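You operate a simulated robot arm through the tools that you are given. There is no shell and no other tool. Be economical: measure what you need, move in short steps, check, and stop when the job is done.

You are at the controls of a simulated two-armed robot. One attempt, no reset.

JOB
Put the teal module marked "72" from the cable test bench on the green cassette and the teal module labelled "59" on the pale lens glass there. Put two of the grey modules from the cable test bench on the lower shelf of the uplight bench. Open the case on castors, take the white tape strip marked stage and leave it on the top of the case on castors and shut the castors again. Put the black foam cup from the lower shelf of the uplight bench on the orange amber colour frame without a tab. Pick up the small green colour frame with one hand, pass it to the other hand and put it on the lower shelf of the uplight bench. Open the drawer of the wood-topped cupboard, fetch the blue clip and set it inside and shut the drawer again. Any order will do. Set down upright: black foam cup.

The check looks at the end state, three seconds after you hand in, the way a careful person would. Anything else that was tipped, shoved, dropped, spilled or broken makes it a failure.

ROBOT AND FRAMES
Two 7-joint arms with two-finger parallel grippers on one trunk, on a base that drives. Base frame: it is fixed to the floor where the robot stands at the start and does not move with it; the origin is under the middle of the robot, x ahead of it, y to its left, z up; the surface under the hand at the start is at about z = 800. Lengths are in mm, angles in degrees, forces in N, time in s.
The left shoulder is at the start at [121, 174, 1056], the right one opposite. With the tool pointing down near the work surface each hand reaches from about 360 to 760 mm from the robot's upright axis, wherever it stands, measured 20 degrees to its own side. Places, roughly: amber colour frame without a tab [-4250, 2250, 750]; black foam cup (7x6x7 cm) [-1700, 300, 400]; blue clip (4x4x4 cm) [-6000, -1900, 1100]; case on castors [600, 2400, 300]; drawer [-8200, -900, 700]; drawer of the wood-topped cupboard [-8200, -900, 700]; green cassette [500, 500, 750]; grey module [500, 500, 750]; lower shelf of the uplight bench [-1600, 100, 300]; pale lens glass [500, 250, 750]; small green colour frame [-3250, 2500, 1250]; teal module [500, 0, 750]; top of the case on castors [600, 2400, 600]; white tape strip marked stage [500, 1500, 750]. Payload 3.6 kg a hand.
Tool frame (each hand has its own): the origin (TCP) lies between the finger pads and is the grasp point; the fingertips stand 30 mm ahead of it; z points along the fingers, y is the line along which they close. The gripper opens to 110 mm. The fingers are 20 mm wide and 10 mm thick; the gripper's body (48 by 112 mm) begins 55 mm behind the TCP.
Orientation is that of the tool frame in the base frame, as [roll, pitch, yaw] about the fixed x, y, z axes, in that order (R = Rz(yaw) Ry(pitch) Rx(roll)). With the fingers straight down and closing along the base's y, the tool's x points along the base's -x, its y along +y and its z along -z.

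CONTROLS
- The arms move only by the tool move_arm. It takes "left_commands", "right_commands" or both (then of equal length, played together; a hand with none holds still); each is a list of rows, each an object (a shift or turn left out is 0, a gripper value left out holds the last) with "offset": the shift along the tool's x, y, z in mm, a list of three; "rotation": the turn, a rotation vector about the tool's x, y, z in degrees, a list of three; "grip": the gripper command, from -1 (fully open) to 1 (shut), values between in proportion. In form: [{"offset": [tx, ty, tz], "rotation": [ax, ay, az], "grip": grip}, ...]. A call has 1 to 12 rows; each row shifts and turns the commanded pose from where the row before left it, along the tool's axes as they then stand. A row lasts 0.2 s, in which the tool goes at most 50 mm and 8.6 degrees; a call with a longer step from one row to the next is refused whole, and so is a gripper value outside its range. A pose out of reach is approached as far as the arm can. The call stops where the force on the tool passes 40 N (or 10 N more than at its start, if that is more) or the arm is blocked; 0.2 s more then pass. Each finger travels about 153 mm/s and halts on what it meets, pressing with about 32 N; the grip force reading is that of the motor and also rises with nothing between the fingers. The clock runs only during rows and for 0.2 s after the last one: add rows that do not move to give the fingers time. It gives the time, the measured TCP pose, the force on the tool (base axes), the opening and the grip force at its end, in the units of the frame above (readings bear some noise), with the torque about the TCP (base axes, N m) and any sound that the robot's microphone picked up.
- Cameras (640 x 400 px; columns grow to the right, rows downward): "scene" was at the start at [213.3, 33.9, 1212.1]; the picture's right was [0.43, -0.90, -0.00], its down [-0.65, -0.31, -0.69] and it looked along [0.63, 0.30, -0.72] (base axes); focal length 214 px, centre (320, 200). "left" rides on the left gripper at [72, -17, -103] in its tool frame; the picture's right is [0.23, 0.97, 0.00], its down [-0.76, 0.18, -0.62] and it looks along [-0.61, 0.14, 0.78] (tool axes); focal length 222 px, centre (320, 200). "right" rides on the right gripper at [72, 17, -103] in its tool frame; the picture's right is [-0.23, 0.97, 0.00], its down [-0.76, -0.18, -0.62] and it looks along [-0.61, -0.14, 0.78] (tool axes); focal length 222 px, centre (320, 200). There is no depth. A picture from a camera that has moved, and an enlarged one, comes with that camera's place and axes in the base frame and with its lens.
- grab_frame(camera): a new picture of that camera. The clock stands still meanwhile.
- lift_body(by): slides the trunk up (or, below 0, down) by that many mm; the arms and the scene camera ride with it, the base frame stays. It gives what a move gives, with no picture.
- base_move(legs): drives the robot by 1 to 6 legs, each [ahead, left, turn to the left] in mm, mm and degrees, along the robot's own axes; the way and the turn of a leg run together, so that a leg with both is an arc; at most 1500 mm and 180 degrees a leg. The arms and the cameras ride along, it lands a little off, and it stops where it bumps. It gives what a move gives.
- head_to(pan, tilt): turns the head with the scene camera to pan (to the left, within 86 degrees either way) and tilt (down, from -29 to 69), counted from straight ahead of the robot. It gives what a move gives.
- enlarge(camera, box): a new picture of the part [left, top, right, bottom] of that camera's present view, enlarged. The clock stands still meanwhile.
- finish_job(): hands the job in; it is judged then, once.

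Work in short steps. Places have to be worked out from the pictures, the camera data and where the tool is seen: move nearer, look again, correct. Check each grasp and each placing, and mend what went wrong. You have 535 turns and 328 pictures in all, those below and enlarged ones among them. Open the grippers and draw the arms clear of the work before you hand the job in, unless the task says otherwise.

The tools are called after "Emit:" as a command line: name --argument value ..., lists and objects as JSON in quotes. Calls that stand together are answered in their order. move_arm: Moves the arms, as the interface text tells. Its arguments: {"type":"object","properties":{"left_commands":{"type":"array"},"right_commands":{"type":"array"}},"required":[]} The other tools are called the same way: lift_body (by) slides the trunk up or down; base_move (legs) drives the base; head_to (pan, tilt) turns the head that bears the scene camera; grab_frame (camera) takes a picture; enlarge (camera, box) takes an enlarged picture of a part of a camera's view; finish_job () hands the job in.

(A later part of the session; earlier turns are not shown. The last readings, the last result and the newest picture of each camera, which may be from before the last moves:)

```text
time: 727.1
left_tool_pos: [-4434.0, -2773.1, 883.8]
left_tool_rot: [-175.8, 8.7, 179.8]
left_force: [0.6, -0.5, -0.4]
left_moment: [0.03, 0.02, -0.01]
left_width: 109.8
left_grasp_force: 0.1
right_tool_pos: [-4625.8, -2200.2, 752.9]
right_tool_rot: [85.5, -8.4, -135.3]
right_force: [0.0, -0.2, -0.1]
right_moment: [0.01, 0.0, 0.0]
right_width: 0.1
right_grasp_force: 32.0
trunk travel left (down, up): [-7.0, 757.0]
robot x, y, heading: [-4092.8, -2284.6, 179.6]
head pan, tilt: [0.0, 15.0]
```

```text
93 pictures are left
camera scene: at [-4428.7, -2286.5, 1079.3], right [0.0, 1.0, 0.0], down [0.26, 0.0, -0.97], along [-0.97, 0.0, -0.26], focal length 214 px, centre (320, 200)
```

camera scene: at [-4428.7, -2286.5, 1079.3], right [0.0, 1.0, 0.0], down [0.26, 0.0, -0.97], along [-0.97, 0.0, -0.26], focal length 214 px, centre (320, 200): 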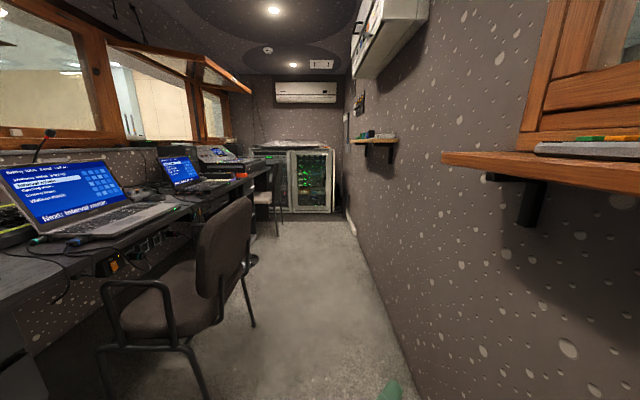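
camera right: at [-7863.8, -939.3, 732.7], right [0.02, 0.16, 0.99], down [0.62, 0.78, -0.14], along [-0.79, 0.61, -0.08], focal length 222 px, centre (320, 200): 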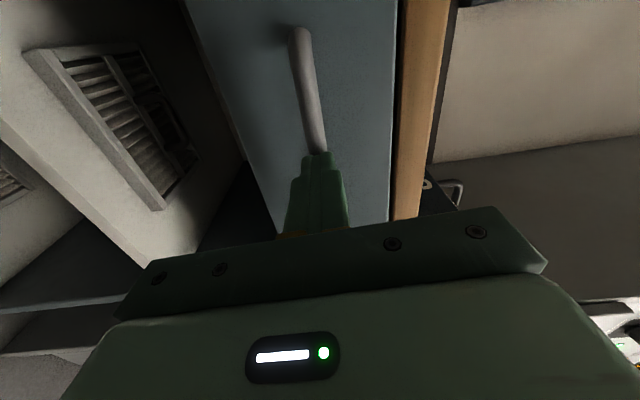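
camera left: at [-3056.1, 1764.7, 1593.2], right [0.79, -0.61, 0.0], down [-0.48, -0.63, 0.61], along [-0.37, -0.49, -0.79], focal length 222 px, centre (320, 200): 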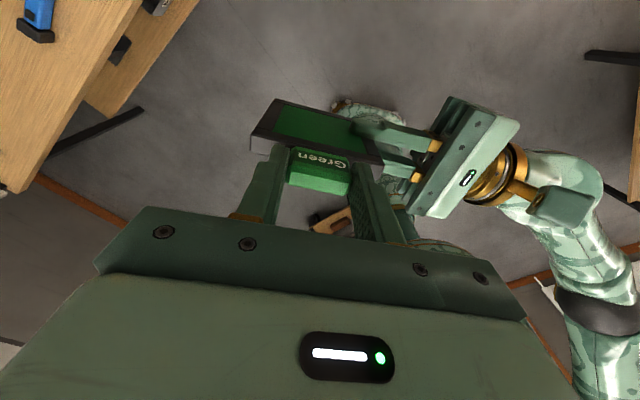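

Passing fine. Continue 700, then look.

Emit:
base_move --legs '[[700, 0, 0]]'

Emit:
base_move --legs '[[500, 0, 0]]'

Emit:
head_to --pan -25 --tilt 0

Emit:
grab_frame --camera "scene"

```text
time: 730.9
left_tool_pos: [-5133.4, -2770.7, 882.9]
left_tool_rot: [-175.8, 8.9, 179.8]
left_force: [-0.3, -0.3, -0.3]
left_moment: [-0.01, -0.02, 0.02]
left_width: 110.1
left_grasp_force: 0.0
right_tool_pos: [-5325.1, -2198.8, 753.8]
right_tool_rot: [85.5, -8.4, -135.1]
right_force: [-0.3, 0.9, 0.2]
right_moment: [-0.01, 0.04, -0.03]
right_width: 0.0
right_grasp_force: 31.9
trunk travel left (down, up): [-7.0, 757.0]
robot x, y, heading: [-4789.4, -2285.5, 179.8]
head pan, tilt: [0.0, 15.0]
```

```text
time: 733.8
left_tool_pos: [-5633.0, -2768.0, 883.8]
left_tool_rot: [-175.8, 8.8, 179.6]
left_force: [-0.2, -0.5, 0.1]
left_moment: [0.0, -0.02, 0.01]
left_width: 110.0
left_grasp_force: 0.1
right_tool_pos: [-5823.3, -2195.1, 753.2]
right_tool_rot: [85.4, -8.3, -135.2]
right_force: [0.9, 1.0, 1.2]
right_moment: [0.04, 0.02, -0.04]
right_width: 0.0
right_grasp_force: 32.2
trunk travel left (down, up): [-7.0, 757.0]
robot x, y, heading: [-5289.9, -2282.4, 179.6]
head pan, tilt: [0.0, 15.0]
```

```text
time: 734.7
left_tool_pos: [-5632.9, -2768.3, 882.9]
left_tool_rot: [-175.8, 8.9, 179.8]
left_force: [0.6, 0.2, 1.2]
left_moment: [0.01, 0.01, 0.01]
left_width: 110.1
left_grasp_force: 0.1
right_tool_pos: [-5823.6, -2194.7, 752.2]
right_tool_rot: [85.5, -8.4, -135.2]
right_force: [0.1, 0.4, 0.4]
right_moment: [0.0, -0.02, 0.02]
right_width: 0.0
right_grasp_force: 32.0
trunk travel left (down, up): [-7.0, 757.0]
robot x, y, heading: [-5290.2, -2277.4, 179.7]
head pan, tilt: [-25.0, 0.0]
```

```text
92 pictures are left
camera scene: at [-5615.5, -2243.1, 1103.5], right [0.43, 0.9, 0.0], down [0.0, 0.0, -1.0], along [-0.9, 0.43, 0.0], focal length 214 px, centre (320, 200)
```

scene: 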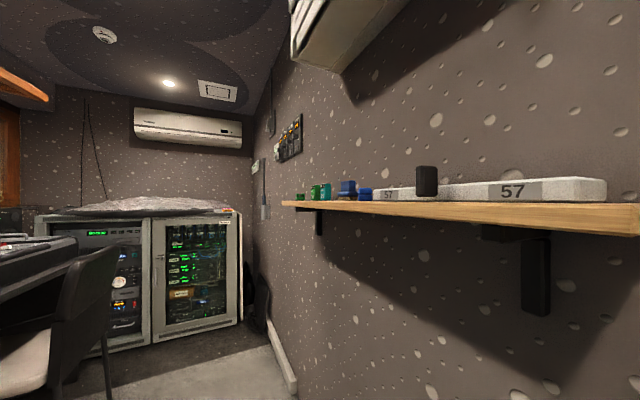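

The shelf (top z≈1098) holds small coloured items and a white box. I raise the trunk 220 mm to look from above.

Emit:
lift_body --by 220

Emit:
head_to --pan -30 --tilt 20

Emit:
grab_frame --camera "scene"

Emit:
enlarge --camera "scene" --box '[250, 120, 430, 240]'

```text
time: 737.1
left_tool_pos: [-5635.0, -2767.5, 1102.7]
left_tool_rot: [-175.7, 8.7, 179.6]
left_force: [-0.2, 0.1, 0.3]
left_moment: [0.01, -0.01, 0.01]
left_width: 110.0
left_grasp_force: 0.0
right_tool_pos: [-5831.0, -2167.8, 966.9]
right_tool_rot: [80.8, -5.2, -136.3]
right_force: [-0.9, -0.4, -0.8]
right_moment: [-0.01, -0.02, 0.01]
right_width: 0.0
right_grasp_force: 31.9
trunk travel left (down, up): [-227.0, 537.0]
robot x, y, heading: [-5292.0, -2282.2, 179.6]
head pan, tilt: [-25.0, 0.0]
```

```text
time: 737.9
left_tool_pos: [-5633.7, -2768.1, 1103.3]
left_tool_rot: [-175.8, 8.8, 179.6]
left_force: [0.3, -0.1, -0.2]
left_moment: [0.0, -0.02, -0.02]
left_width: 109.8
left_grasp_force: 0.0
right_tool_pos: [-5829.4, -2168.2, 966.7]
right_tool_rot: [80.9, -5.2, -136.2]
right_force: [0.7, -0.9, 0.1]
right_moment: [-0.04, 0.0, 0.01]
right_width: 0.1
right_grasp_force: 31.5
trunk travel left (down, up): [-227.0, 537.0]
robot x, y, heading: [-5291.0, -2279.8, 179.9]
head pan, tilt: [-30.0, 20.0]
```

```text
91 pictures are left
camera scene: at [-5482.4, -2235.3, 1306.2], right [0.5, 0.86, 0.0], down [0.3, -0.17, -0.94], along [-0.81, 0.47, -0.34], focal length 214 px, centre (320, 200)
```

scene: 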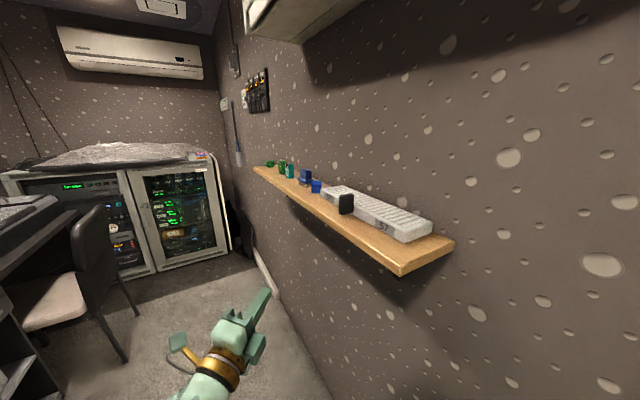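

```text
3.33 times, centred on (340, 180) of scene
camera zoom: at [-5482.4, -2235.3, 1306.2], right [0.5, 0.86, 0.0], down [0.3, -0.17, -0.94], along [-0.81, 0.47, -0.34], focal length 715 px, centre (253, 267)
```

zoom: 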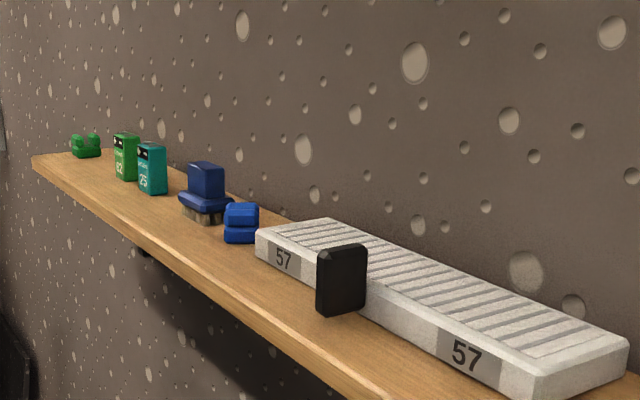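

The bright blue clip (two-lobed, ~4 cm) is at ≈[-6038,-1928,1118], with ~50 mm gaps on either side in x. I reorient the right hand to point toward the wall (+y), tilted down, closing along x.

Emit:
move_arm --right_commands '[{"rotation": [0, 0, 8.5], "grip": 0.0}, {"rotation": [0, 0, 8.5]}, {"rotation": [0, 0, 8.5]}, {"rotation": [0, 0, 8.5]}, {"rotation": [0, 0, 8.5]}, {"rotation": [0, 0, 8.5]}, {"rotation": [0, 0, 8.5]}, {"rotation": [0, 0, 8.5]}, {"rotation": [0, 0, 8.5]}, {"rotation": [0, 0, 8.5]}, {"rotation": [0, 0, 5]}]'

Emit:
lift_body --by 250

Emit:
move_arm --right_commands '[{"rotation": [0, -8, 0]}, {"rotation": [0, -8, 0]}, {"rotation": [0, -8, 0]}, {"rotation": [0, -8, 0]}, {"rotation": [0, -8, 0]}, {"rotation": [0, -4, 0]}, {}]'

```text
time: 738.6
left_tool_pos: [-5633.5, -2768.0, 1103.7]
left_tool_rot: [-175.8, 8.8, 179.7]
left_force: [-0.5, 0.5, 0.6]
left_moment: [0.0, -0.01, 0.01]
left_width: 109.7
left_grasp_force: 0.0
right_tool_pos: [-5834.7, -2154.8, 968.4]
right_tool_rot: [77.6, -21.9, -133.1]
right_force: [-1.0, 0.4, 0.5]
right_moment: [0.01, 0.0, -0.01]
right_width: 54.9
right_grasp_force: 0.2
trunk travel left (down, up): [-227.0, 537.0]
robot x, y, heading: [-5289.7, -2279.6, 179.7]
head pan, tilt: [-30.0, 20.0]
stopped in row 3 (right hand): the arm was blocked; the commanded pose is now the measured one
```

```text
time: 741.1
left_tool_pos: [-5632.0, -2768.5, 1353.4]
left_tool_rot: [-175.7, 8.8, 179.7]
left_force: [0.6, -0.6, 0.1]
left_moment: [0.0, -0.04, -0.02]
left_width: 110.1
left_grasp_force: 0.0
right_tool_pos: [-5837.0, -2134.1, 1211.3]
right_tool_rot: [75.3, -19.6, -133.8]
right_force: [-0.3, -0.1, 0.5]
right_moment: [-0.02, 0.01, -0.01]
right_width: 55.0
right_grasp_force: 0.1
trunk travel left (down, up): [-477.0, 287.0]
robot x, y, heading: [-5286.2, -2281.0, 179.6]
head pan, tilt: [-30.0, 20.0]
```

```text
time: 742.8
left_tool_pos: [-5633.9, -2768.8, 1352.1]
left_tool_rot: [-175.8, 8.8, 179.7]
left_force: [-0.6, -0.6, -0.5]
left_moment: [0.0, 0.0, -0.02]
left_width: 110.0
left_grasp_force: 0.0
right_tool_pos: [-5833.3, -2124.8, 1215.4]
right_tool_rot: [97.6, -23.7, 178.9]
right_force: [-0.4, 0.8, 0.4]
right_moment: [-0.01, -0.01, 0.0]
right_width: 55.1
right_grasp_force: 0.1
right hand out of reach, approached as far as the arm can: row 5, 6
trunk travel left (down, up): [-477.0, 287.0]
robot x, y, heading: [-5288.4, -2287.7, 179.9]
head pan, tilt: [-30.0, 20.0]
```

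One rotation was blocked. I look at the arm and hand now.

Emit:
head_to --pan -55 --tilt 40

Emit:
grab_frame --camera "scene"

Emit:
grab_frame --camera "right"

```text
time: 743.6
left_tool_pos: [-5632.6, -2769.0, 1352.5]
left_tool_rot: [-175.7, 8.7, 179.7]
left_force: [0.3, -1.1, 0.5]
left_moment: [-0.01, -0.02, -0.01]
left_width: 110.0
left_grasp_force: 0.1
right_tool_pos: [-5834.8, -2126.2, 1216.2]
right_tool_rot: [97.7, -23.8, 178.9]
right_force: [0.7, 0.4, 0.2]
right_moment: [0.02, 0.04, -0.02]
right_width: 55.1
right_grasp_force: 0.0
trunk travel left (down, up): [-477.0, 287.0]
robot x, y, heading: [-5287.8, -2280.5, 179.6]
head pan, tilt: [-55.0, 40.0]
```

```text
89 pictures are left
camera scene: at [-5364.6, -2212.9, 1528.9], right [0.82, 0.57, 0.0], down [0.37, -0.53, -0.77], along [-0.44, 0.63, -0.64], focal length 214 px, centre (320, 200)
```

scene: 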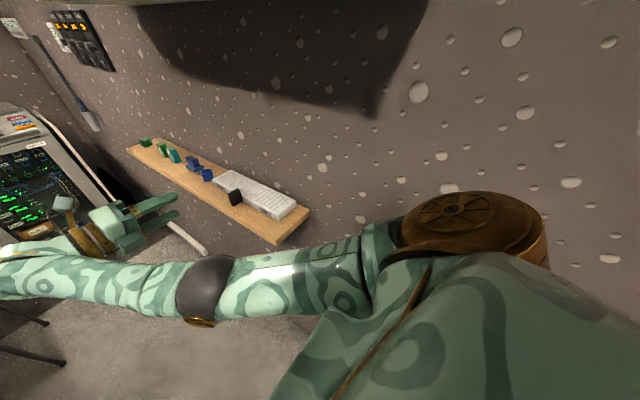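

```text
88 pictures are left
camera right: at [-5889.1, -2225.1, 1270.5], right [0.6, 0.12, 0.79], down [0.65, -0.65, -0.39], along [0.47, 0.75, -0.47], focal length 222 px, centre (320, 200)
```

right: 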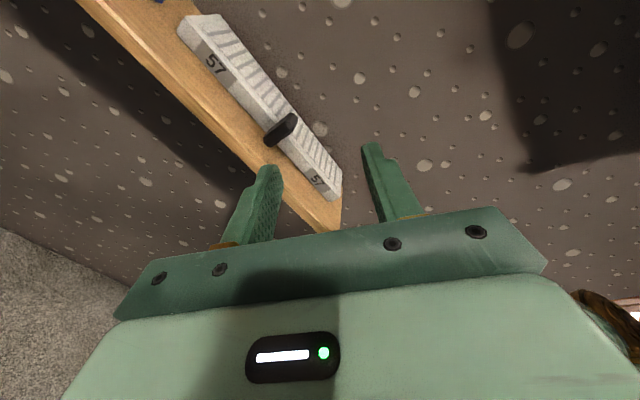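

The hand is well placed, pointing at the wall. Now roll +66° so the camera is on top.

Emit:
move_arm --right_commands '[{"rotation": [0, 0, 8.3]}, {"rotation": [0, 0, 8.3]}, {"rotation": [0, 0, 8.3]}, {"rotation": [0, 0, 8.3]}, {"rotation": [0, 0, 8.3]}, {"rotation": [0, 0, 8.3]}, {"rotation": [0, 0, 8.3]}, {"rotation": [0, 0, 8]}]'

Emit:
grab_frame --camera "right"

```text
time: 745.4
left_tool_pos: [-5633.9, -2768.3, 1353.5]
left_tool_rot: [-175.9, 8.8, 179.7]
left_force: [-0.3, -0.8, -0.5]
left_moment: [0.03, -0.05, -0.01]
left_width: 110.2
left_grasp_force: 0.1
right_tool_pos: [-5833.9, -2125.1, 1215.2]
right_tool_rot: [-177.4, -83.1, 89.5]
right_force: [0.4, 0.1, 1.1]
right_moment: [0.01, -0.02, 0.02]
right_width: 54.8
right_grasp_force: 0.3
trunk travel left (down, up): [-477.0, 287.0]
robot x, y, heading: [-5288.0, -2282.2, 179.8]
head pan, tilt: [-55.0, 40.0]
```

```text
87 pictures are left
camera right: at [-5812.7, -2218.5, 1297.5], right [0.97, 0.01, -0.23], down [-0.16, -0.72, -0.68], along [-0.17, 0.7, -0.7], focal length 222 px, centre (320, 200)
```

right: 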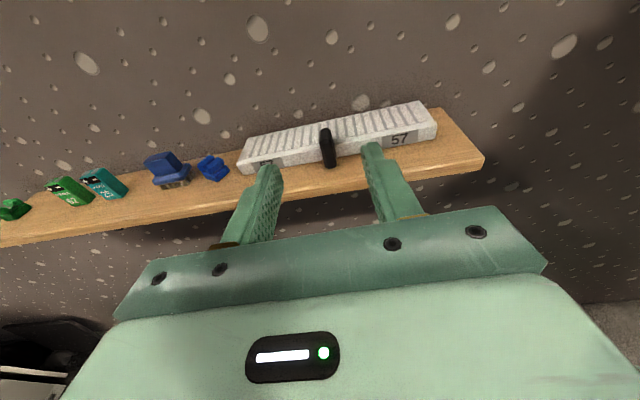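

Blue clip at ≈[-6038,-1923]. Drive 204 mm ahead and tilt the hand to ~30° down, then look.

Emit:
base_move --legs '[[204, 0, 0]]'

Emit:
move_arm --right_commands '[{"rotation": [0, -8, 0]}, {"rotation": [0, -8, 0]}, {"rotation": [0, -7, 0]}, {"offset": [0, 0, 30], "grip": -0.27}, {"offset": [0, 0, 30]}, {}]'

Emit:
grab_frame --camera "right"

```text
time: 747.0
left_tool_pos: [-5837.5, -2767.3, 1353.4]
left_tool_rot: [-175.9, 8.8, 179.7]
left_force: [-0.5, 0.8, 0.0]
left_moment: [0.0, 0.01, 0.03]
left_width: 110.1
left_grasp_force: 0.1
right_tool_pos: [-6036.9, -2123.3, 1214.7]
right_tool_rot: [-178.9, -83.0, 91.0]
right_force: [0.9, -0.3, 0.4]
right_moment: [0.0, 0.01, 0.0]
right_width: 55.0
right_grasp_force: 0.0
trunk travel left (down, up): [-477.0, 287.0]
robot x, y, heading: [-5488.2, -2281.0, 179.7]
head pan, tilt: [-55.0, 40.0]
```

```text
time: 748.5
left_tool_pos: [-5836.2, -2768.5, 1353.6]
left_tool_rot: [-175.8, 8.7, 179.7]
left_force: [0.3, 0.1, -0.6]
left_moment: [0.03, 0.02, 0.0]
left_width: 109.8
left_grasp_force: 0.1
right_tool_pos: [-6043.0, -2065.6, 1182.4]
right_tool_rot: [-179.8, -60.2, 91.7]
right_force: [-0.1, 0.3, 0.3]
right_moment: [-0.01, -0.02, 0.01]
right_width: 69.8
right_grasp_force: 0.1
right hand out of reach, approached as far as the arm can: row 2, 3
trunk travel left (down, up): [-477.0, 287.0]
robot x, y, heading: [-5494.0, -2281.1, 179.7]
head pan, tilt: [-55.0, 40.0]
```

```text
86 pictures are left
camera right: at [-6023.6, -2118.8, 1295.3], right [0.98, -0.08, -0.2], down [-0.15, -0.93, -0.35], along [-0.16, 0.37, -0.92], focal length 222 px, centre (320, 200)
```

right: 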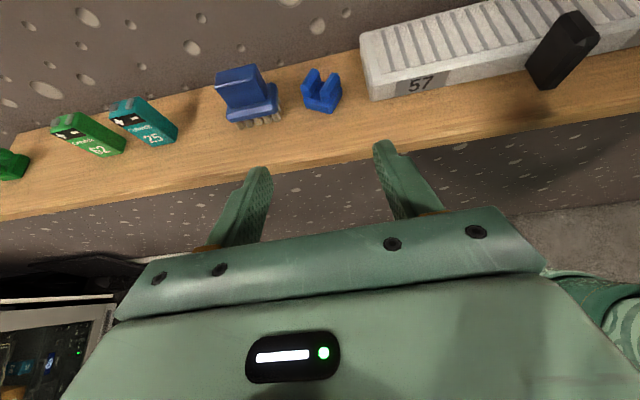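

The U-shaped blue clip is centred ahead. Approach 80 mm along the tool, then look.

Emit:
move_arm --right_commands '[{"offset": [4, 0, 40]}, {"offset": [4, 0, 40]}, {}]'

Emit:
grab_frame --camera "right"

```text
time: 749.2
left_tool_pos: [-5836.1, -2768.0, 1353.9]
left_tool_rot: [-175.7, 8.8, 179.7]
left_force: [0.5, 0.0, -0.2]
left_moment: [0.02, 0.03, 0.0]
left_width: 110.0
left_grasp_force: 0.2
right_tool_pos: [-6045.9, -1992.4, 1148.5]
right_tool_rot: [-179.6, -60.1, 91.7]
right_force: [-0.4, 0.8, -0.5]
right_moment: [-0.01, -0.04, -0.01]
right_width: 69.7
right_grasp_force: 0.0
trunk travel left (down, up): [-477.0, 287.0]
robot x, y, heading: [-5491.6, -2282.9, 179.9]
head pan, tilt: [-55.0, 40.0]
```

```text
85 pictures are left
camera right: at [-6026.4, -2045.8, 1261.1], right [0.98, -0.08, -0.2], down [-0.15, -0.93, -0.35], along [-0.16, 0.37, -0.92], focal length 222 px, centre (320, 200)
```

right: 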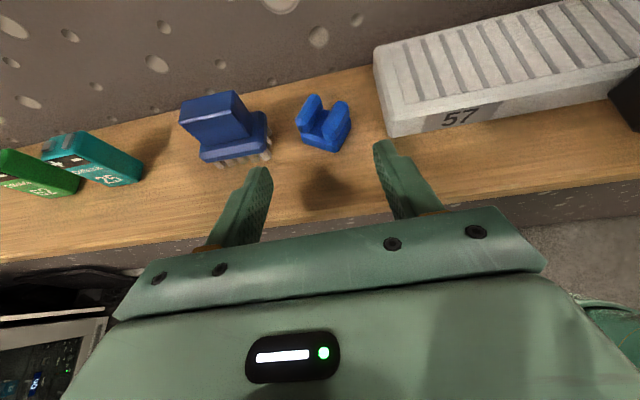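

Narrow to 56 mm, shift +3 in x, and go in 66 mm.

Emit:
move_arm --right_commands '[{"offset": [0, 3, 0], "grip": -0.018}, {}, {"offset": [3, 0, 33]}, {"offset": [4, 0, 33]}, {}]'

Emit:
grab_frame --camera "right"

```text
time: 750.5
left_tool_pos: [-5835.5, -2769.0, 1351.9]
left_tool_rot: [-175.8, 8.7, 179.7]
left_force: [0.2, -0.5, -0.7]
left_moment: [0.0, 0.02, 0.0]
left_width: 110.0
left_grasp_force: 0.1
right_tool_pos: [-6045.5, -1932.3, 1123.5]
right_tool_rot: [-179.5, -60.2, 91.6]
right_force: [-1.6, -5.0, 9.3]
right_moment: [0.09, -0.22, -0.15]
right_width: 55.2
right_grasp_force: 0.1
trunk travel left (down, up): [-477.0, 287.0]
robot x, y, heading: [-5489.2, -2280.1, 179.9]
head pan, tilt: [-55.0, 40.0]
```

```text
84 pictures are left
camera right: at [-6025.3, -1985.8, 1236.2], right [0.98, -0.08, -0.2], down [-0.15, -0.93, -0.35], along [-0.16, 0.37, -0.91], focal length 222 px, centre (320, 200)
```

right: 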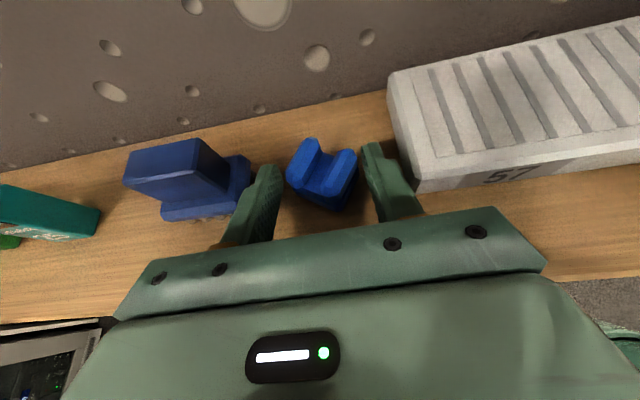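

The clip is between the fingers; the tips touch the shelf. Raise 3 mm and close.

Emit:
move_arm --right_commands '[{"offset": [3, 0, -1]}, {"grip": 1}, {}, {}]'

Emit:
grab_frame --camera "right"

```text
time: 751.5
left_tool_pos: [-5835.0, -2767.0, 1352.8]
left_tool_rot: [-175.9, 8.9, 179.8]
left_force: [-1.5, 0.5, 0.3]
left_moment: [0.01, -0.05, 0.0]
left_width: 109.9
left_grasp_force: 0.0
right_tool_pos: [-6044.7, -1928.8, 1124.9]
right_tool_rot: [-179.8, -60.0, 91.7]
right_force: [0.9, 0.4, 0.4]
right_moment: [0.02, 0.02, 0.02]
right_width: 46.3
right_grasp_force: 32.0
trunk travel left (down, up): [-477.0, 287.0]
robot x, y, heading: [-5489.4, -2279.4, 179.9]
head pan, tilt: [-55.0, 40.0]
```

```text
83 pictures are left
camera right: at [-6025.5, -1983.2, 1237.7], right [0.98, -0.08, -0.2], down [-0.15, -0.93, -0.35], along [-0.16, 0.37, -0.92], focal length 222 px, centre (320, 200)
```

right: 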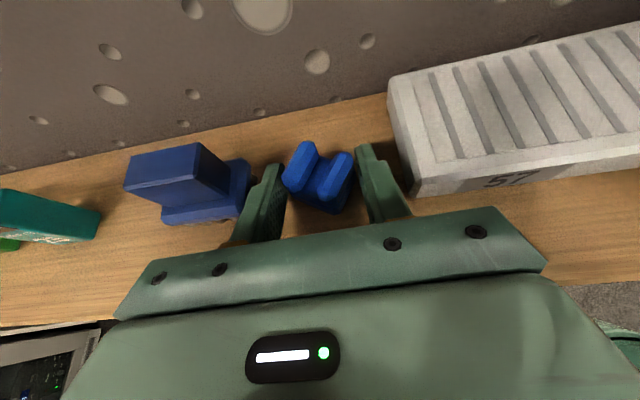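

Gripped (46 mm). Lift up and check.

Emit:
move_arm --right_commands '[{"offset": [17, 0, -10]}, {"offset": [26, 0, -15]}, {"offset": [26, 0, -15]}, {}]'

Emit:
grab_frame --camera "right"

```text
time: 752.5
left_tool_pos: [-5837.7, -2767.5, 1353.9]
left_tool_rot: [-175.8, 8.8, 179.7]
left_force: [-0.1, -0.3, -0.4]
left_moment: [-0.03, 0.01, 0.01]
left_width: 110.0
left_grasp_force: 0.1
right_tool_pos: [-6044.3, -1930.0, 1204.3]
right_tool_rot: [-179.6, -60.0, 91.8]
right_force: [0.7, 0.9, 0.1]
right_moment: [0.0, 0.01, -0.02]
right_width: 46.3
right_grasp_force: 32.1
trunk travel left (down, up): [-477.0, 287.0]
robot x, y, heading: [-5486.1, -2277.8, 179.6]
head pan, tilt: [-55.0, 40.0]
```

```text
82 pictures are left
camera right: at [-6025.6, -1983.2, 1317.9], right [0.98, -0.08, -0.2], down [-0.15, -0.93, -0.35], along [-0.16, 0.37, -0.92], focal length 222 px, centre (320, 200)
```

right: 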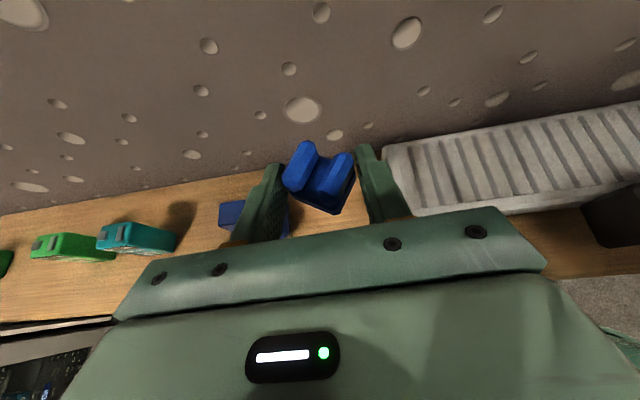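

Clip held securely. Pull the hand back from the wall and lower the trunk for the way out.

Emit:
move_arm --right_commands '[{"offset": [-22, 0, -39]}, {"offset": [-22, 0, -39]}, {"offset": [-22, 0, -39]}, {"offset": [-22, 0, -39]}, {"offset": [-22, 0, -39]}, {}]'

Emit:
base_move --legs '[[-200, 0, 0]]'

Emit:
lift_body --by -300

Emit:
lift_body --by -170

Emit:
grab_frame --camera "right"

```text
time: 753.9
left_tool_pos: [-5836.0, -2766.1, 1354.4]
left_tool_rot: [-175.7, 8.7, 179.7]
left_force: [-0.4, -0.7, 0.3]
left_moment: [-0.01, 0.04, 0.0]
left_width: 110.1
left_grasp_force: 0.0
right_tool_pos: [-6050.0, -2132.6, 1202.4]
right_tool_rot: [-179.6, -60.1, 91.7]
right_force: [0.4, -1.3, -0.1]
right_moment: [-0.03, -0.03, 0.02]
right_width: 46.4
right_grasp_force: 32.1
right hand out of reach, approached as far as the arm can: row 5
trunk travel left (down, up): [-477.0, 287.0]
robot x, y, heading: [-5494.2, -2278.1, 179.7]
head pan, tilt: [-55.0, 40.0]
```

```text
time: 755.4
left_tool_pos: [-5636.0, -2766.9, 1353.3]
left_tool_rot: [-175.8, 8.8, 179.8]
left_force: [0.3, -0.6, 0.3]
left_moment: [0.02, -0.02, -0.01]
left_width: 110.0
left_grasp_force: 0.1
right_tool_pos: [-5851.9, -2134.0, 1201.3]
right_tool_rot: [-179.5, -60.2, 91.8]
right_force: [1.1, -0.3, -1.0]
right_moment: [-0.04, 0.03, 0.01]
right_width: 46.4
right_grasp_force: 32.1
trunk travel left (down, up): [-477.0, 287.0]
robot x, y, heading: [-5292.3, -2278.8, 179.9]
head pan, tilt: [-55.0, 40.0]
```

```text
time: 758.4
left_tool_pos: [-5636.0, -2768.6, 1053.0]
left_tool_rot: [-175.8, 8.7, 179.8]
left_force: [0.3, 0.3, -0.5]
left_moment: [0.0, 0.01, 0.02]
left_width: 110.1
left_grasp_force: 0.2
right_tool_pos: [-5883.4, -2134.8, 773.8]
right_tool_rot: [154.1, -56.9, 114.2]
right_force: [0.4, 0.8, -0.1]
right_moment: [-0.04, -0.01, 0.0]
right_width: 46.1
right_grasp_force: 31.8
trunk travel left (down, up): [-177.0, 587.0]
robot x, y, heading: [-5289.8, -2284.4, 179.9]
head pan, tilt: [-55.0, 40.0]
```

```text
time: 760.4
left_tool_pos: [-5636.1, -2767.5, 883.5]
left_tool_rot: [-175.8, 8.7, 179.8]
left_force: [0.3, 1.0, -0.3]
left_moment: [0.0, -0.01, -0.03]
left_width: 109.9
left_grasp_force: 0.1
right_tool_pos: [-5879.9, -2133.7, 493.8]
right_tool_rot: [134.7, -49.3, 130.0]
right_force: [0.6, 0.5, -0.5]
right_moment: [-0.02, 0.02, 0.02]
right_width: 45.7
right_grasp_force: 31.7
trunk travel left (down, up): [-7.0, 757.0]
robot x, y, heading: [-5286.9, -2283.2, 179.8]
head pan, tilt: [-55.0, 40.0]
```

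```text
81 pictures are left
camera right: at [-5915.4, -2186.7, 602.4], right [0.96, -0.08, 0.28], down [0.04, -0.93, -0.37], along [0.29, 0.37, -0.88], focal length 222 px, centre (320, 200)
```

right: 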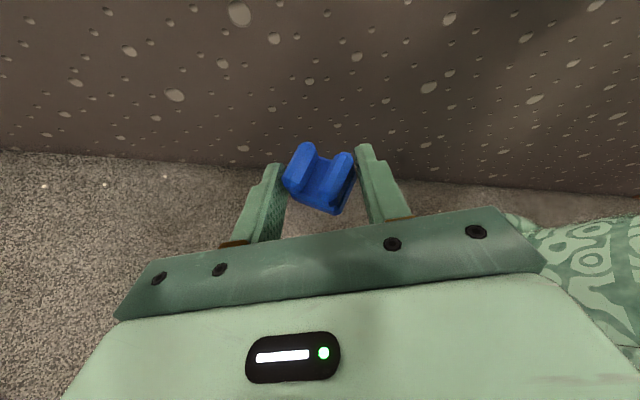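

Clip still held. Drive back out along the corridor.

Emit:
base_move --legs '[[-700, 0, 0]]'

Emit:
base_move --legs '[[-600, 0, 0], [-600, 0, 0]]'

```text
time: 764.2
left_tool_pos: [-4930.8, -2771.2, 883.0]
left_tool_rot: [-175.7, 8.9, 179.9]
left_force: [-0.3, 0.4, -0.1]
left_moment: [-0.01, 0.01, 0.03]
left_width: 110.0
left_grasp_force: 0.0
right_tool_pos: [-5175.5, -2136.9, 492.9]
right_tool_rot: [134.5, -49.1, 130.2]
right_force: [0.1, 0.7, -0.6]
right_moment: [0.02, 0.01, 0.0]
right_width: 45.9
right_grasp_force: 32.3
trunk travel left (down, up): [-7.0, 757.0]
robot x, y, heading: [-4584.2, -2286.8, 179.9]
head pan, tilt: [-55.0, 40.0]
```

```text
time: 770.6
left_tool_pos: [-3731.9, -2772.9, 883.6]
left_tool_rot: [-175.8, 8.9, -179.8]
left_force: [0.6, 0.3, -0.6]
left_moment: [0.0, 0.01, -0.02]
left_width: 109.9
left_grasp_force: 0.1
right_tool_pos: [-3978.4, -2138.9, 492.7]
right_tool_rot: [134.6, -49.2, 130.4]
right_force: [0.2, 0.0, 0.6]
right_moment: [0.01, 0.05, 0.0]
right_width: 45.6
right_grasp_force: 32.0
trunk travel left (down, up): [-7.0, 757.0]
robot x, y, heading: [-3388.4, -2283.1, -180.1]
head pan, tilt: [-55.0, 40.0]
```

Turn to heading 245° and pass back north through the doorway at x≈-3405.

Emit:
base_move --legs '[[0, -40, 0], [0, 0, 65]]'

Emit:
head_to --pan -60 --tilt 35

Emit:
grab_frame --camera "scene"

```text
time: 774.3
left_tool_pos: [-3094.7, -2760.9, 882.1]
left_tool_rot: [-175.8, 8.7, -115.1]
left_force: [0.4, -0.5, -0.7]
left_moment: [-0.01, 0.02, 0.01]
left_width: 110.1
left_grasp_force: 0.1
right_tool_pos: [-3773.0, -2714.0, 493.6]
right_tool_rot: [134.6, -49.2, -164.9]
right_force: [-0.2, -0.3, 0.1]
right_moment: [-0.01, -0.03, 0.0]
right_width: 45.1
right_grasp_force: 32.1
trunk travel left (down, up): [-7.0, 757.0]
robot x, y, heading: [-3388.9, -2242.8, -115.3]
head pan, tilt: [-55.0, 40.0]
```

```text
time: 775.0
left_tool_pos: [-3094.9, -2762.2, 882.5]
left_tool_rot: [-175.8, 8.8, -115.1]
left_force: [-0.1, 0.3, -0.2]
left_moment: [-0.03, -0.02, 0.01]
left_width: 110.0
left_grasp_force: 0.0
right_tool_pos: [-3773.8, -2714.3, 492.6]
right_tool_rot: [134.6, -49.1, -164.9]
right_force: [-0.1, 0.9, -0.7]
right_moment: [0.01, 0.06, 0.01]
right_width: 45.5
right_grasp_force: 31.9
trunk travel left (down, up): [-7.0, 757.0]
robot x, y, heading: [-3392.3, -2242.2, -115.5]
head pan, tilt: [-60.0, 35.0]
```

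```text
80 pictures are left
camera scene: at [-3582.8, -2474.0, 1047.3], right [-0.08, 1.0, 0.0], down [0.57, 0.05, -0.82], along [-0.82, -0.07, -0.57], focal length 214 px, centre (320, 200)
```

scene: 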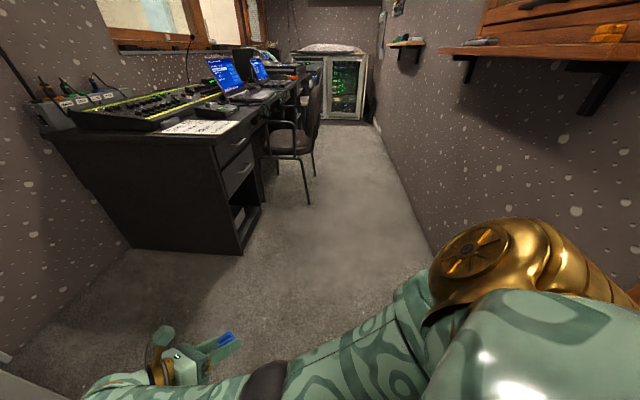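

Drive north through the door in two legs.

Emit:
base_move --legs '[[6, -12, 0], [-542, -258, 0]]'

Emit:
base_move --legs '[[-587, -280, 0]]'

```text
time: 778.7
left_tool_pos: [-3111.4, -2161.3, 883.0]
left_tool_rot: [-175.8, 8.7, -115.4]
left_force: [0.3, 0.1, 0.2]
left_moment: [-0.03, -0.01, -0.05]
left_width: 109.8
left_grasp_force: 0.1
right_tool_pos: [-3789.4, -2110.5, 493.4]
right_tool_rot: [134.6, -49.2, -165.2]
right_force: [-0.3, 0.5, -1.6]
right_moment: [0.0, -0.01, 0.02]
right_width: 45.3
right_grasp_force: 32.1
trunk travel left (down, up): [-7.0, 757.0]
robot x, y, heading: [-3402.3, -1640.4, -115.7]
head pan, tilt: [-60.0, 35.0]
```

```text
time: 782.3
left_tool_pos: [-3111.0, -1509.2, 882.5]
left_tool_rot: [-175.8, 8.8, -114.9]
left_force: [-0.3, -0.2, -0.3]
left_moment: [-0.01, 0.02, 0.0]
left_width: 109.6
left_grasp_force: 0.0
right_tool_pos: [-3788.1, -1464.9, 493.3]
right_tool_rot: [134.7, -49.1, -164.8]
right_force: [-0.3, 0.0, 0.1]
right_moment: [0.03, 0.02, -0.02]
right_width: 45.1
right_grasp_force: 32.5
trunk travel left (down, up): [-7.0, 757.0]
robot x, y, heading: [-3412.8, -993.7, -114.8]
head pan, tilt: [-60.0, 35.0]
```

Through. Move west first, then turn to heading 150° before the west doorway.

Emit:
base_move --legs '[[537, -1162, 0]]'

Emit:
base_move --legs '[[0, 0, -95]]'

Emit:
head_to --pan 25 --tilt 25

Emit:
grab_frame --camera "scene"

```text
time: 787.0
left_tool_pos: [-4063.4, -1502.8, 887.8]
left_tool_rot: [-175.5, 8.0, -112.7]
left_force: [0.4, 0.5, 0.8]
left_moment: [0.03, -0.02, 0.01]
left_width: 109.8
left_grasp_force: 0.2
right_tool_pos: [-4748.8, -1473.8, 495.9]
right_tool_rot: [134.8, -49.2, -163.5]
right_force: [-0.8, -0.1, -0.7]
right_moment: [-0.02, -0.03, 0.01]
right_width: 44.4
right_grasp_force: 32.1
trunk travel left (down, up): [-7.0, 757.0]
robot x, y, heading: [-4378.5, -993.7, -113.3]
head pan, tilt: [-60.0, 35.0]
stopped in leg 1: the robot was blocked; the commanded pose is now the measured one
```

```text
time: 788.2
left_tool_pos: [-4110.0, -1519.1, 897.2]
left_tool_rot: [-174.4, 6.5, -117.5]
left_force: [-0.4, 0.0, 0.4]
left_moment: [-0.03, 0.01, 0.0]
left_width: 110.0
left_grasp_force: 0.0
right_tool_pos: [-4788.2, -1431.2, 497.1]
right_tool_rot: [135.4, -49.2, -169.1]
right_force: [0.2, 0.0, 0.3]
right_moment: [0.02, 0.0, -0.03]
right_width: 44.7
right_grasp_force: 31.7
trunk travel left (down, up): [-7.0, 757.0]
robot x, y, heading: [-4374.4, -984.6, -118.6]
head pan, tilt: [-60.0, 35.0]
stopped in leg 1: the robot was blocked; the commanded pose is now the measured one
```

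```text
time: 789.8
left_tool_pos: [-4108.7, -1519.7, 897.9]
left_tool_rot: [-174.7, 6.5, -117.6]
left_force: [0.2, -0.6, 0.1]
left_moment: [-0.01, -0.02, -0.02]
left_width: 110.1
left_grasp_force: 0.1
right_tool_pos: [-4788.8, -1430.1, 500.0]
right_tool_rot: [135.7, -49.4, -169.5]
right_force: [-0.3, -0.4, -0.6]
right_moment: [0.03, 0.04, -0.03]
right_width: 44.7
right_grasp_force: 32.2
trunk travel left (down, up): [-7.0, 757.0]
robot x, y, heading: [-4375.6, -988.9, -119.0]
head pan, tilt: [25.0, 25.0]
```

```text
79 pictures are left
camera scene: at [-4500.9, -1285.9, 1067.4], right [-1.0, 0.07, 0.0], down [0.03, 0.41, -0.91], along [-0.06, -0.91, -0.41], focal length 214 px, centre (320, 200)
```

scene: 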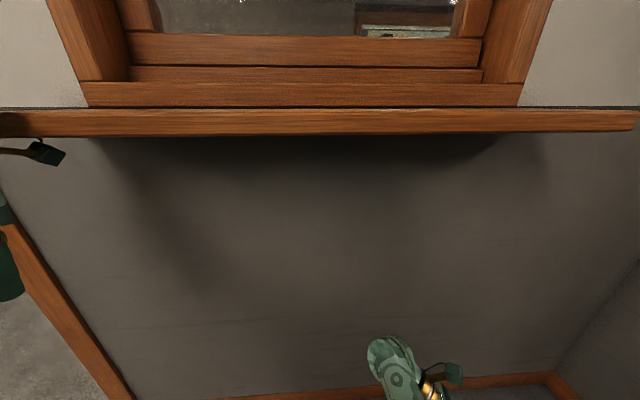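

The left wrist met the hatch sill on this side. I move north 220 mm, then turn.

Emit:
base_move --legs '[[-192, -107, 0]]'

Emit:
base_move --legs '[[150, -270, 0]]'

Emit:
grab_frame --camera "scene"

```text
time: 791.5
left_tool_pos: [-4109.1, -1308.5, 891.4]
left_tool_rot: [-175.1, 7.3, -117.7]
left_force: [-0.8, -0.8, 0.0]
left_moment: [0.0, 0.01, -0.01]
left_width: 109.9
left_grasp_force: 0.0
right_tool_pos: [-4788.7, -1215.0, 493.6]
right_tool_rot: [134.5, -49.2, -168.7]
right_force: [0.1, 0.6, -0.3]
right_moment: [0.01, -0.02, -0.01]
right_width: 44.3
right_grasp_force: 31.8
trunk travel left (down, up): [-7.0, 757.0]
robot x, y, heading: [-4377.2, -769.7, -119.0]
head pan, tilt: [25.0, 25.0]
```

```text
time: 793.6
left_tool_pos: [-4419.8, -1312.6, 890.4]
left_tool_rot: [-175.1, 7.3, -117.7]
left_force: [0.0, -0.9, -0.1]
left_moment: [0.03, -0.01, 0.02]
left_width: 109.9
left_grasp_force: 0.0
right_tool_pos: [-5098.6, -1217.1, 492.7]
right_tool_rot: [134.5, -49.1, -168.7]
right_force: [0.8, -1.3, -0.6]
right_moment: [0.01, -0.02, -0.02]
right_width: 43.8
right_grasp_force: 31.6
trunk travel left (down, up): [-7.0, 757.0]
robot x, y, heading: [-4684.8, -775.9, -119.1]
head pan, tilt: [25.0, 25.0]
```

```text
78 pictures are left
camera scene: at [-4810.5, -1081.6, 1063.0], right [-1.0, 0.07, 0.0], down [0.03, 0.42, -0.91], along [-0.06, -0.9, -0.42], focal length 214 px, centre (320, 200)
```

scene: 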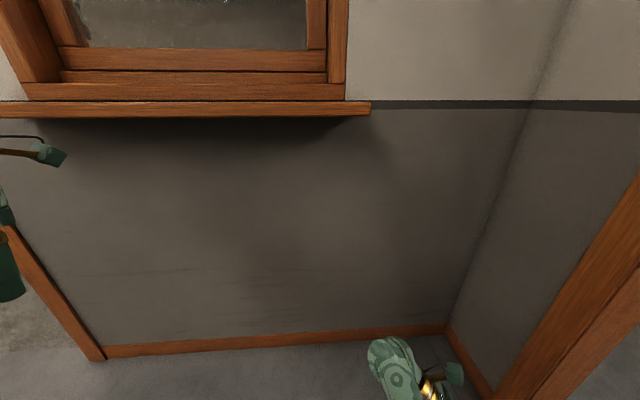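

Turn to heading 155° and line up at y≈-825.

Emit:
base_move --legs '[[0, 0, -86]]'

Emit:
base_move --legs '[[-21, 45, 0]]'

Emit:
head_to --pan 25 --tilt 30

Emit:
grab_frame --camera "scene"

```text
time: 797.7
left_tool_pos: [-5206.4, -1070.1, 890.6]
left_tool_rot: [-175.1, 7.4, 155.6]
left_force: [-0.1, -0.3, -0.7]
left_moment: [0.0, -0.04, 0.02]
left_width: 110.0
left_grasp_force: 0.1
right_tool_pos: [-5152.0, -388.2, 492.6]
right_tool_rot: [134.5, -49.1, 104.7]
right_force: [-0.1, 0.1, -0.4]
right_moment: [0.0, 0.02, 0.0]
right_width: 43.4
right_grasp_force: 31.8
trunk travel left (down, up): [-7.0, 757.0]
robot x, y, heading: [-4683.2, -772.9, 154.4]
head pan, tilt: [25.0, 25.0]
```

```text
time: 798.6
left_tool_pos: [-5206.7, -1121.8, 889.7]
left_tool_rot: [-175.2, 7.3, 155.7]
left_force: [-0.2, 0.3, 0.0]
left_moment: [0.0, -0.01, 0.03]
left_width: 110.1
left_grasp_force: 0.1
right_tool_pos: [-5153.3, -438.4, 493.3]
right_tool_rot: [134.4, -49.1, 104.8]
right_force: [0.1, -0.4, -0.2]
right_moment: [-0.01, 0.02, 0.02]
right_width: 43.0
right_grasp_force: 32.6
trunk travel left (down, up): [-7.0, 757.0]
robot x, y, heading: [-4686.4, -827.1, 154.6]
head pan, tilt: [25.0, 25.0]
```

```text
time: 799.3
left_tool_pos: [-5206.7, -1121.3, 889.9]
left_tool_rot: [-175.0, 7.4, 155.7]
left_force: [-0.9, -1.0, -0.6]
left_moment: [0.02, -0.01, 0.05]
left_width: 109.6
left_grasp_force: 0.0
right_tool_pos: [-5153.7, -437.7, 493.6]
right_tool_rot: [134.5, -49.3, 104.6]
right_force: [0.6, -1.2, 0.3]
right_moment: [-0.01, -0.03, 0.01]
right_width: 43.2
right_grasp_force: 32.2
trunk travel left (down, up): [-7.0, 757.0]
robot x, y, heading: [-4685.4, -821.2, 154.2]
head pan, tilt: [25.0, 30.0]
```

```text
77 pictures are left
camera scene: at [-4997.6, -718.3, 1055.1], right [0.01, 1.0, 0.0], down [0.5, -0.01, -0.87], along [-0.87, 0.01, -0.5], focal length 214 px, centre (320, 200)
```

scene: 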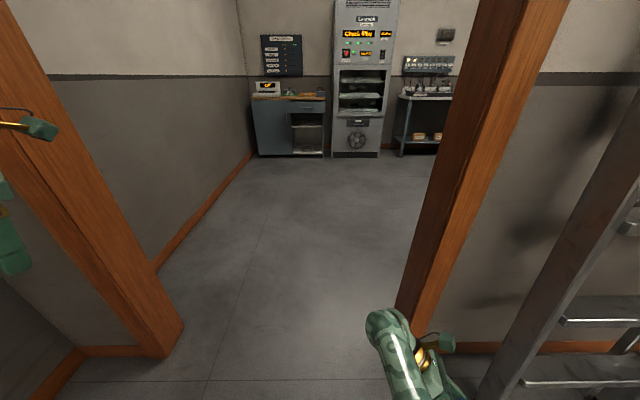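

Clear. Drive through in two legs.

Emit:
base_move --legs '[[405, 195, 0]]'

Emit:
base_move --legs '[[631, 304, 0]]'

```text
time: 802.0
left_tool_pos: [-5654.2, -1122.5, 891.2]
left_tool_rot: [-175.1, 7.5, 155.7]
left_force: [-0.6, -0.3, -0.7]
left_moment: [0.0, 0.01, 0.01]
left_width: 110.0
left_grasp_force: 0.1
right_tool_pos: [-5601.7, -439.2, 493.1]
right_tool_rot: [134.5, -49.2, 104.8]
right_force: [-0.1, -0.3, -0.5]
right_moment: [-0.03, 0.02, -0.03]
right_width: 42.6
right_grasp_force: 32.0
trunk travel left (down, up): [-7.0, 757.0]
robot x, y, heading: [-5134.1, -827.9, 154.3]
head pan, tilt: [25.0, 30.0]
```

```text
time: 805.8
left_tool_pos: [-6356.2, -1123.8, 890.9]
left_tool_rot: [-175.1, 7.4, 155.6]
left_force: [0.0, 0.6, 0.3]
left_moment: [-0.01, -0.03, 0.01]
left_width: 110.1
left_grasp_force: 0.1
right_tool_pos: [-6300.9, -441.4, 493.1]
right_tool_rot: [134.6, -49.2, 104.5]
right_force: [-0.4, -0.1, -0.5]
right_moment: [-0.01, 0.01, -0.01]
right_width: 41.9
right_grasp_force: 32.3
trunk travel left (down, up): [-7.0, 757.0]
robot x, y, heading: [-5835.5, -831.5, 154.2]
head pan, tilt: [25.0, 30.0]
```

Through the door. I raise the trunk, and rotate the hand back to pointing forward-down.

Emit:
lift_body --by 380

Emit:
head_to --pan 0 --tilt 30

Emit:
base_move --legs '[[0, 0, 25.8]]'

Emit:
grab_frame --camera "right"

```text
time: 809.5
left_tool_pos: [-6356.2, -1124.4, 1270.4]
left_tool_rot: [-175.1, 7.4, 155.6]
left_force: [-0.4, 0.9, -0.5]
left_moment: [0.0, 0.0, -0.01]
left_width: 110.2
left_grasp_force: 0.1
right_tool_pos: [-6287.6, -448.0, 1065.1]
right_tool_rot: [169.6, -59.4, 75.8]
right_force: [0.6, -0.2, -0.9]
right_moment: [0.01, -0.02, -0.03]
right_width: 41.2
right_grasp_force: 31.5
trunk travel left (down, up): [-387.0, 377.0]
robot x, y, heading: [-5833.6, -826.7, 154.4]
head pan, tilt: [25.0, 30.0]
```

```text
time: 810.4
left_tool_pos: [-6355.5, -1123.0, 1271.0]
left_tool_rot: [-175.1, 7.3, 155.6]
left_force: [0.4, 1.0, -0.2]
left_moment: [-0.01, 0.02, 0.02]
left_width: 109.9
left_grasp_force: 0.1
right_tool_pos: [-6287.5, -446.6, 1066.5]
right_tool_rot: [169.6, -59.3, 75.7]
right_force: [0.0, 0.7, 0.3]
right_moment: [0.0, -0.01, 0.02]
right_width: 41.2
right_grasp_force: 31.9
trunk travel left (down, up): [-387.0, 377.0]
robot x, y, heading: [-5834.5, -824.0, 154.4]
head pan, tilt: [0.0, 30.0]
```

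```text
time: 812.1
left_tool_pos: [-6173.2, -1322.6, 1270.6]
left_tool_rot: [-175.0, 7.3, -178.6]
left_force: [-0.2, 0.2, 0.5]
left_moment: [0.0, 0.0, 0.0]
left_width: 110.0
left_grasp_force: 0.1
right_tool_pos: [-6408.0, -683.0, 1066.0]
right_tool_rot: [169.6, -59.4, 101.5]
right_force: [0.0, 0.1, -0.1]
right_moment: [-0.02, 0.03, 0.0]
right_width: 40.3
right_grasp_force: 32.1
trunk travel left (down, up): [-387.0, 377.0]
robot x, y, heading: [-5833.1, -823.5, -179.9]
head pan, tilt: [0.0, 30.0]
```

```text
76 pictures are left
camera right: at [-6398.9, -736.4, 1180.4], right [0.99, -0.07, -0.11], down [-0.1, -0.93, -0.36], along [-0.07, 0.37, -0.93], focal length 222 px, centre (320, 200)
```

right: 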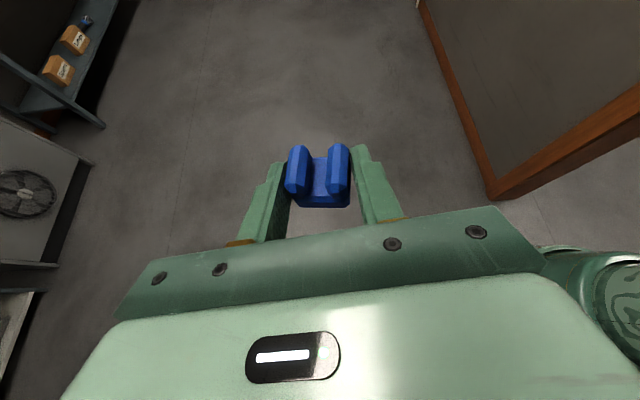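

The clip has settled squarely in the grip. I yaw the hand +90° (to point forward) and tilt to ~52° down.

Emit:
move_arm --right_commands '[{"rotation": [7.06, 0.75, -4.1]}, {"rotation": [7.06, 0.75, -4.1]}, {"rotation": [7.06, 0.75, -4.1]}, {"rotation": [7.06, 0.75, -4.1]}, {"rotation": [7.06, 0.75, -4.1]}, {"rotation": [7.06, 0.75, -4.1]}, {"rotation": [7.06, 0.75, -4.1]}, {"rotation": [7.06, 0.75, -4.1]}, {"rotation": [7.06, 0.75, -4.1]}, {"rotation": [7.06, 0.75, -4.1]}, {"rotation": [7.06, 0.75, -4.1]}]'

Emit:
move_arm --right_commands '[{"rotation": [0, -7.5, 0]}, {"rotation": [0, -7.5, 0]}, {"rotation": [0, -7, 0]}, {}]'

Emit:
base_move --legs '[[1050, 60, 0]]'

Emit:
grab_frame --camera "scene"

```text
time: 814.5
left_tool_pos: [-6173.4, -1320.5, 1271.0]
left_tool_rot: [-175.1, 7.3, -178.6]
left_force: [-0.1, 0.2, -0.7]
left_moment: [-0.02, -0.03, 0.03]
left_width: 110.1
left_grasp_force: 0.0
right_tool_pos: [-6407.0, -682.4, 1065.8]
right_tool_rot: [169.7, -59.5, -168.2]
right_force: [0.1, 0.6, -0.2]
right_moment: [0.0, -0.03, 0.02]
right_width: 39.7
right_grasp_force: 32.4
trunk travel left (down, up): [-387.0, 377.0]
robot x, y, heading: [-5832.7, -828.0, -179.9]
head pan, tilt: [0.0, 30.0]
```

```text
time: 815.5
left_tool_pos: [-6173.5, -1320.4, 1270.2]
left_tool_rot: [-175.1, 7.3, -178.6]
left_force: [0.4, -0.1, -0.6]
left_moment: [0.03, 0.0, 0.0]
left_width: 110.2
left_grasp_force: 0.1
right_tool_pos: [-6406.8, -682.4, 1066.3]
right_tool_rot: [173.5, -37.6, -173.2]
right_force: [0.5, 0.1, -0.7]
right_moment: [-0.02, -0.01, -0.01]
right_width: 39.3
right_grasp_force: 31.3
trunk travel left (down, up): [-387.0, 377.0]
robot x, y, heading: [-5834.9, -829.8, -179.8]
head pan, tilt: [0.0, 30.0]
```

```text
time: 820.9
left_tool_pos: [-7219.1, -1395.2, 1270.2]
left_tool_rot: [-175.2, 7.4, -178.0]
left_force: [-0.9, -0.1, -0.2]
left_moment: [0.01, -0.01, -0.01]
left_width: 110.0
left_grasp_force: 0.0
right_tool_pos: [-7460.5, -759.2, 1066.3]
right_tool_rot: [173.4, -37.6, -172.5]
right_force: [0.2, 0.2, -0.4]
right_moment: [0.0, -0.01, 0.01]
right_width: 35.6
right_grasp_force: 32.0
trunk travel left (down, up): [-387.0, 377.0]
robot x, y, heading: [-6877.9, -897.9, -179.2]
head pan, tilt: [0.0, 30.0]
```

```text
75 pictures are left
camera scene: at [-7023.0, -899.7, 1453.5], right [-0.02, 1.0, 0.0], down [0.5, 0.01, -0.87], along [-0.87, -0.01, -0.5], focal length 214 px, centre (320, 200)
```

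scene: 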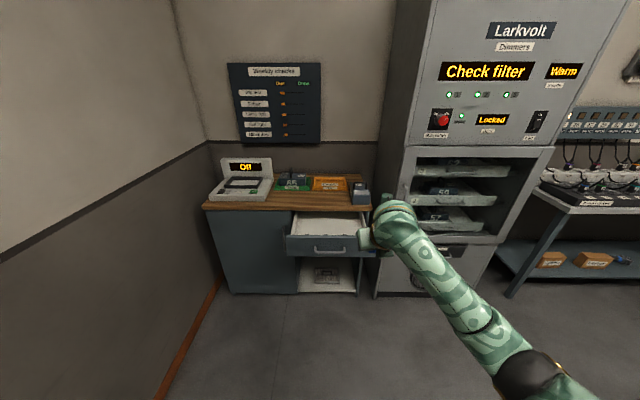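

The grip width keeps decreasing; check the clip in the hand.

Emit:
grab_frame --camera "right"

Emit:
enlarge --camera "scene" --box '[190, 150, 400, 300]'

```text
74 pictures are left
camera right: at [-7453.2, -754.1, 1191.5], right [0.12, 0.99, -0.05], down [0.99, -0.12, 0.01], along [0.0, -0.05, -1.0], focal length 222 px, centre (320, 200)
```

right: 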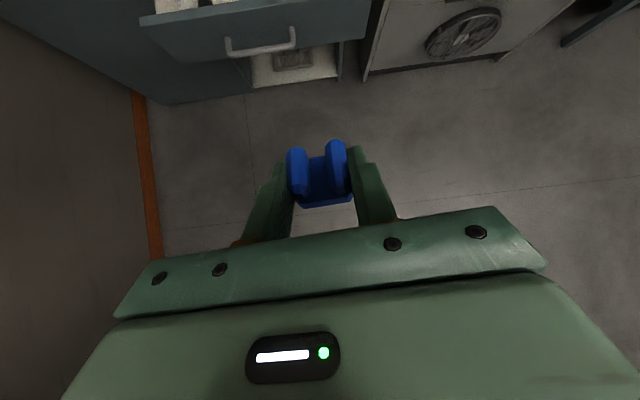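

```text
2.67 times, centred on (295, 225) of scene
camera zoom: at [-7023.0, -899.7, 1453.5], right [-0.02, 1.0, 0.0], down [0.5, 0.01, -0.87], along [-0.87, -0.01, -0.5], focal length 572 px, centre (387, 133)
```

zoom: 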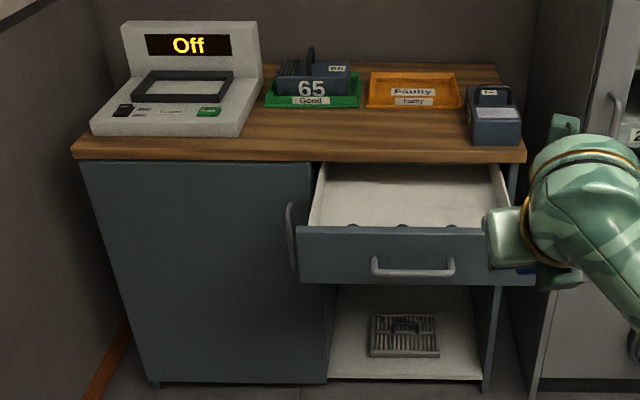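

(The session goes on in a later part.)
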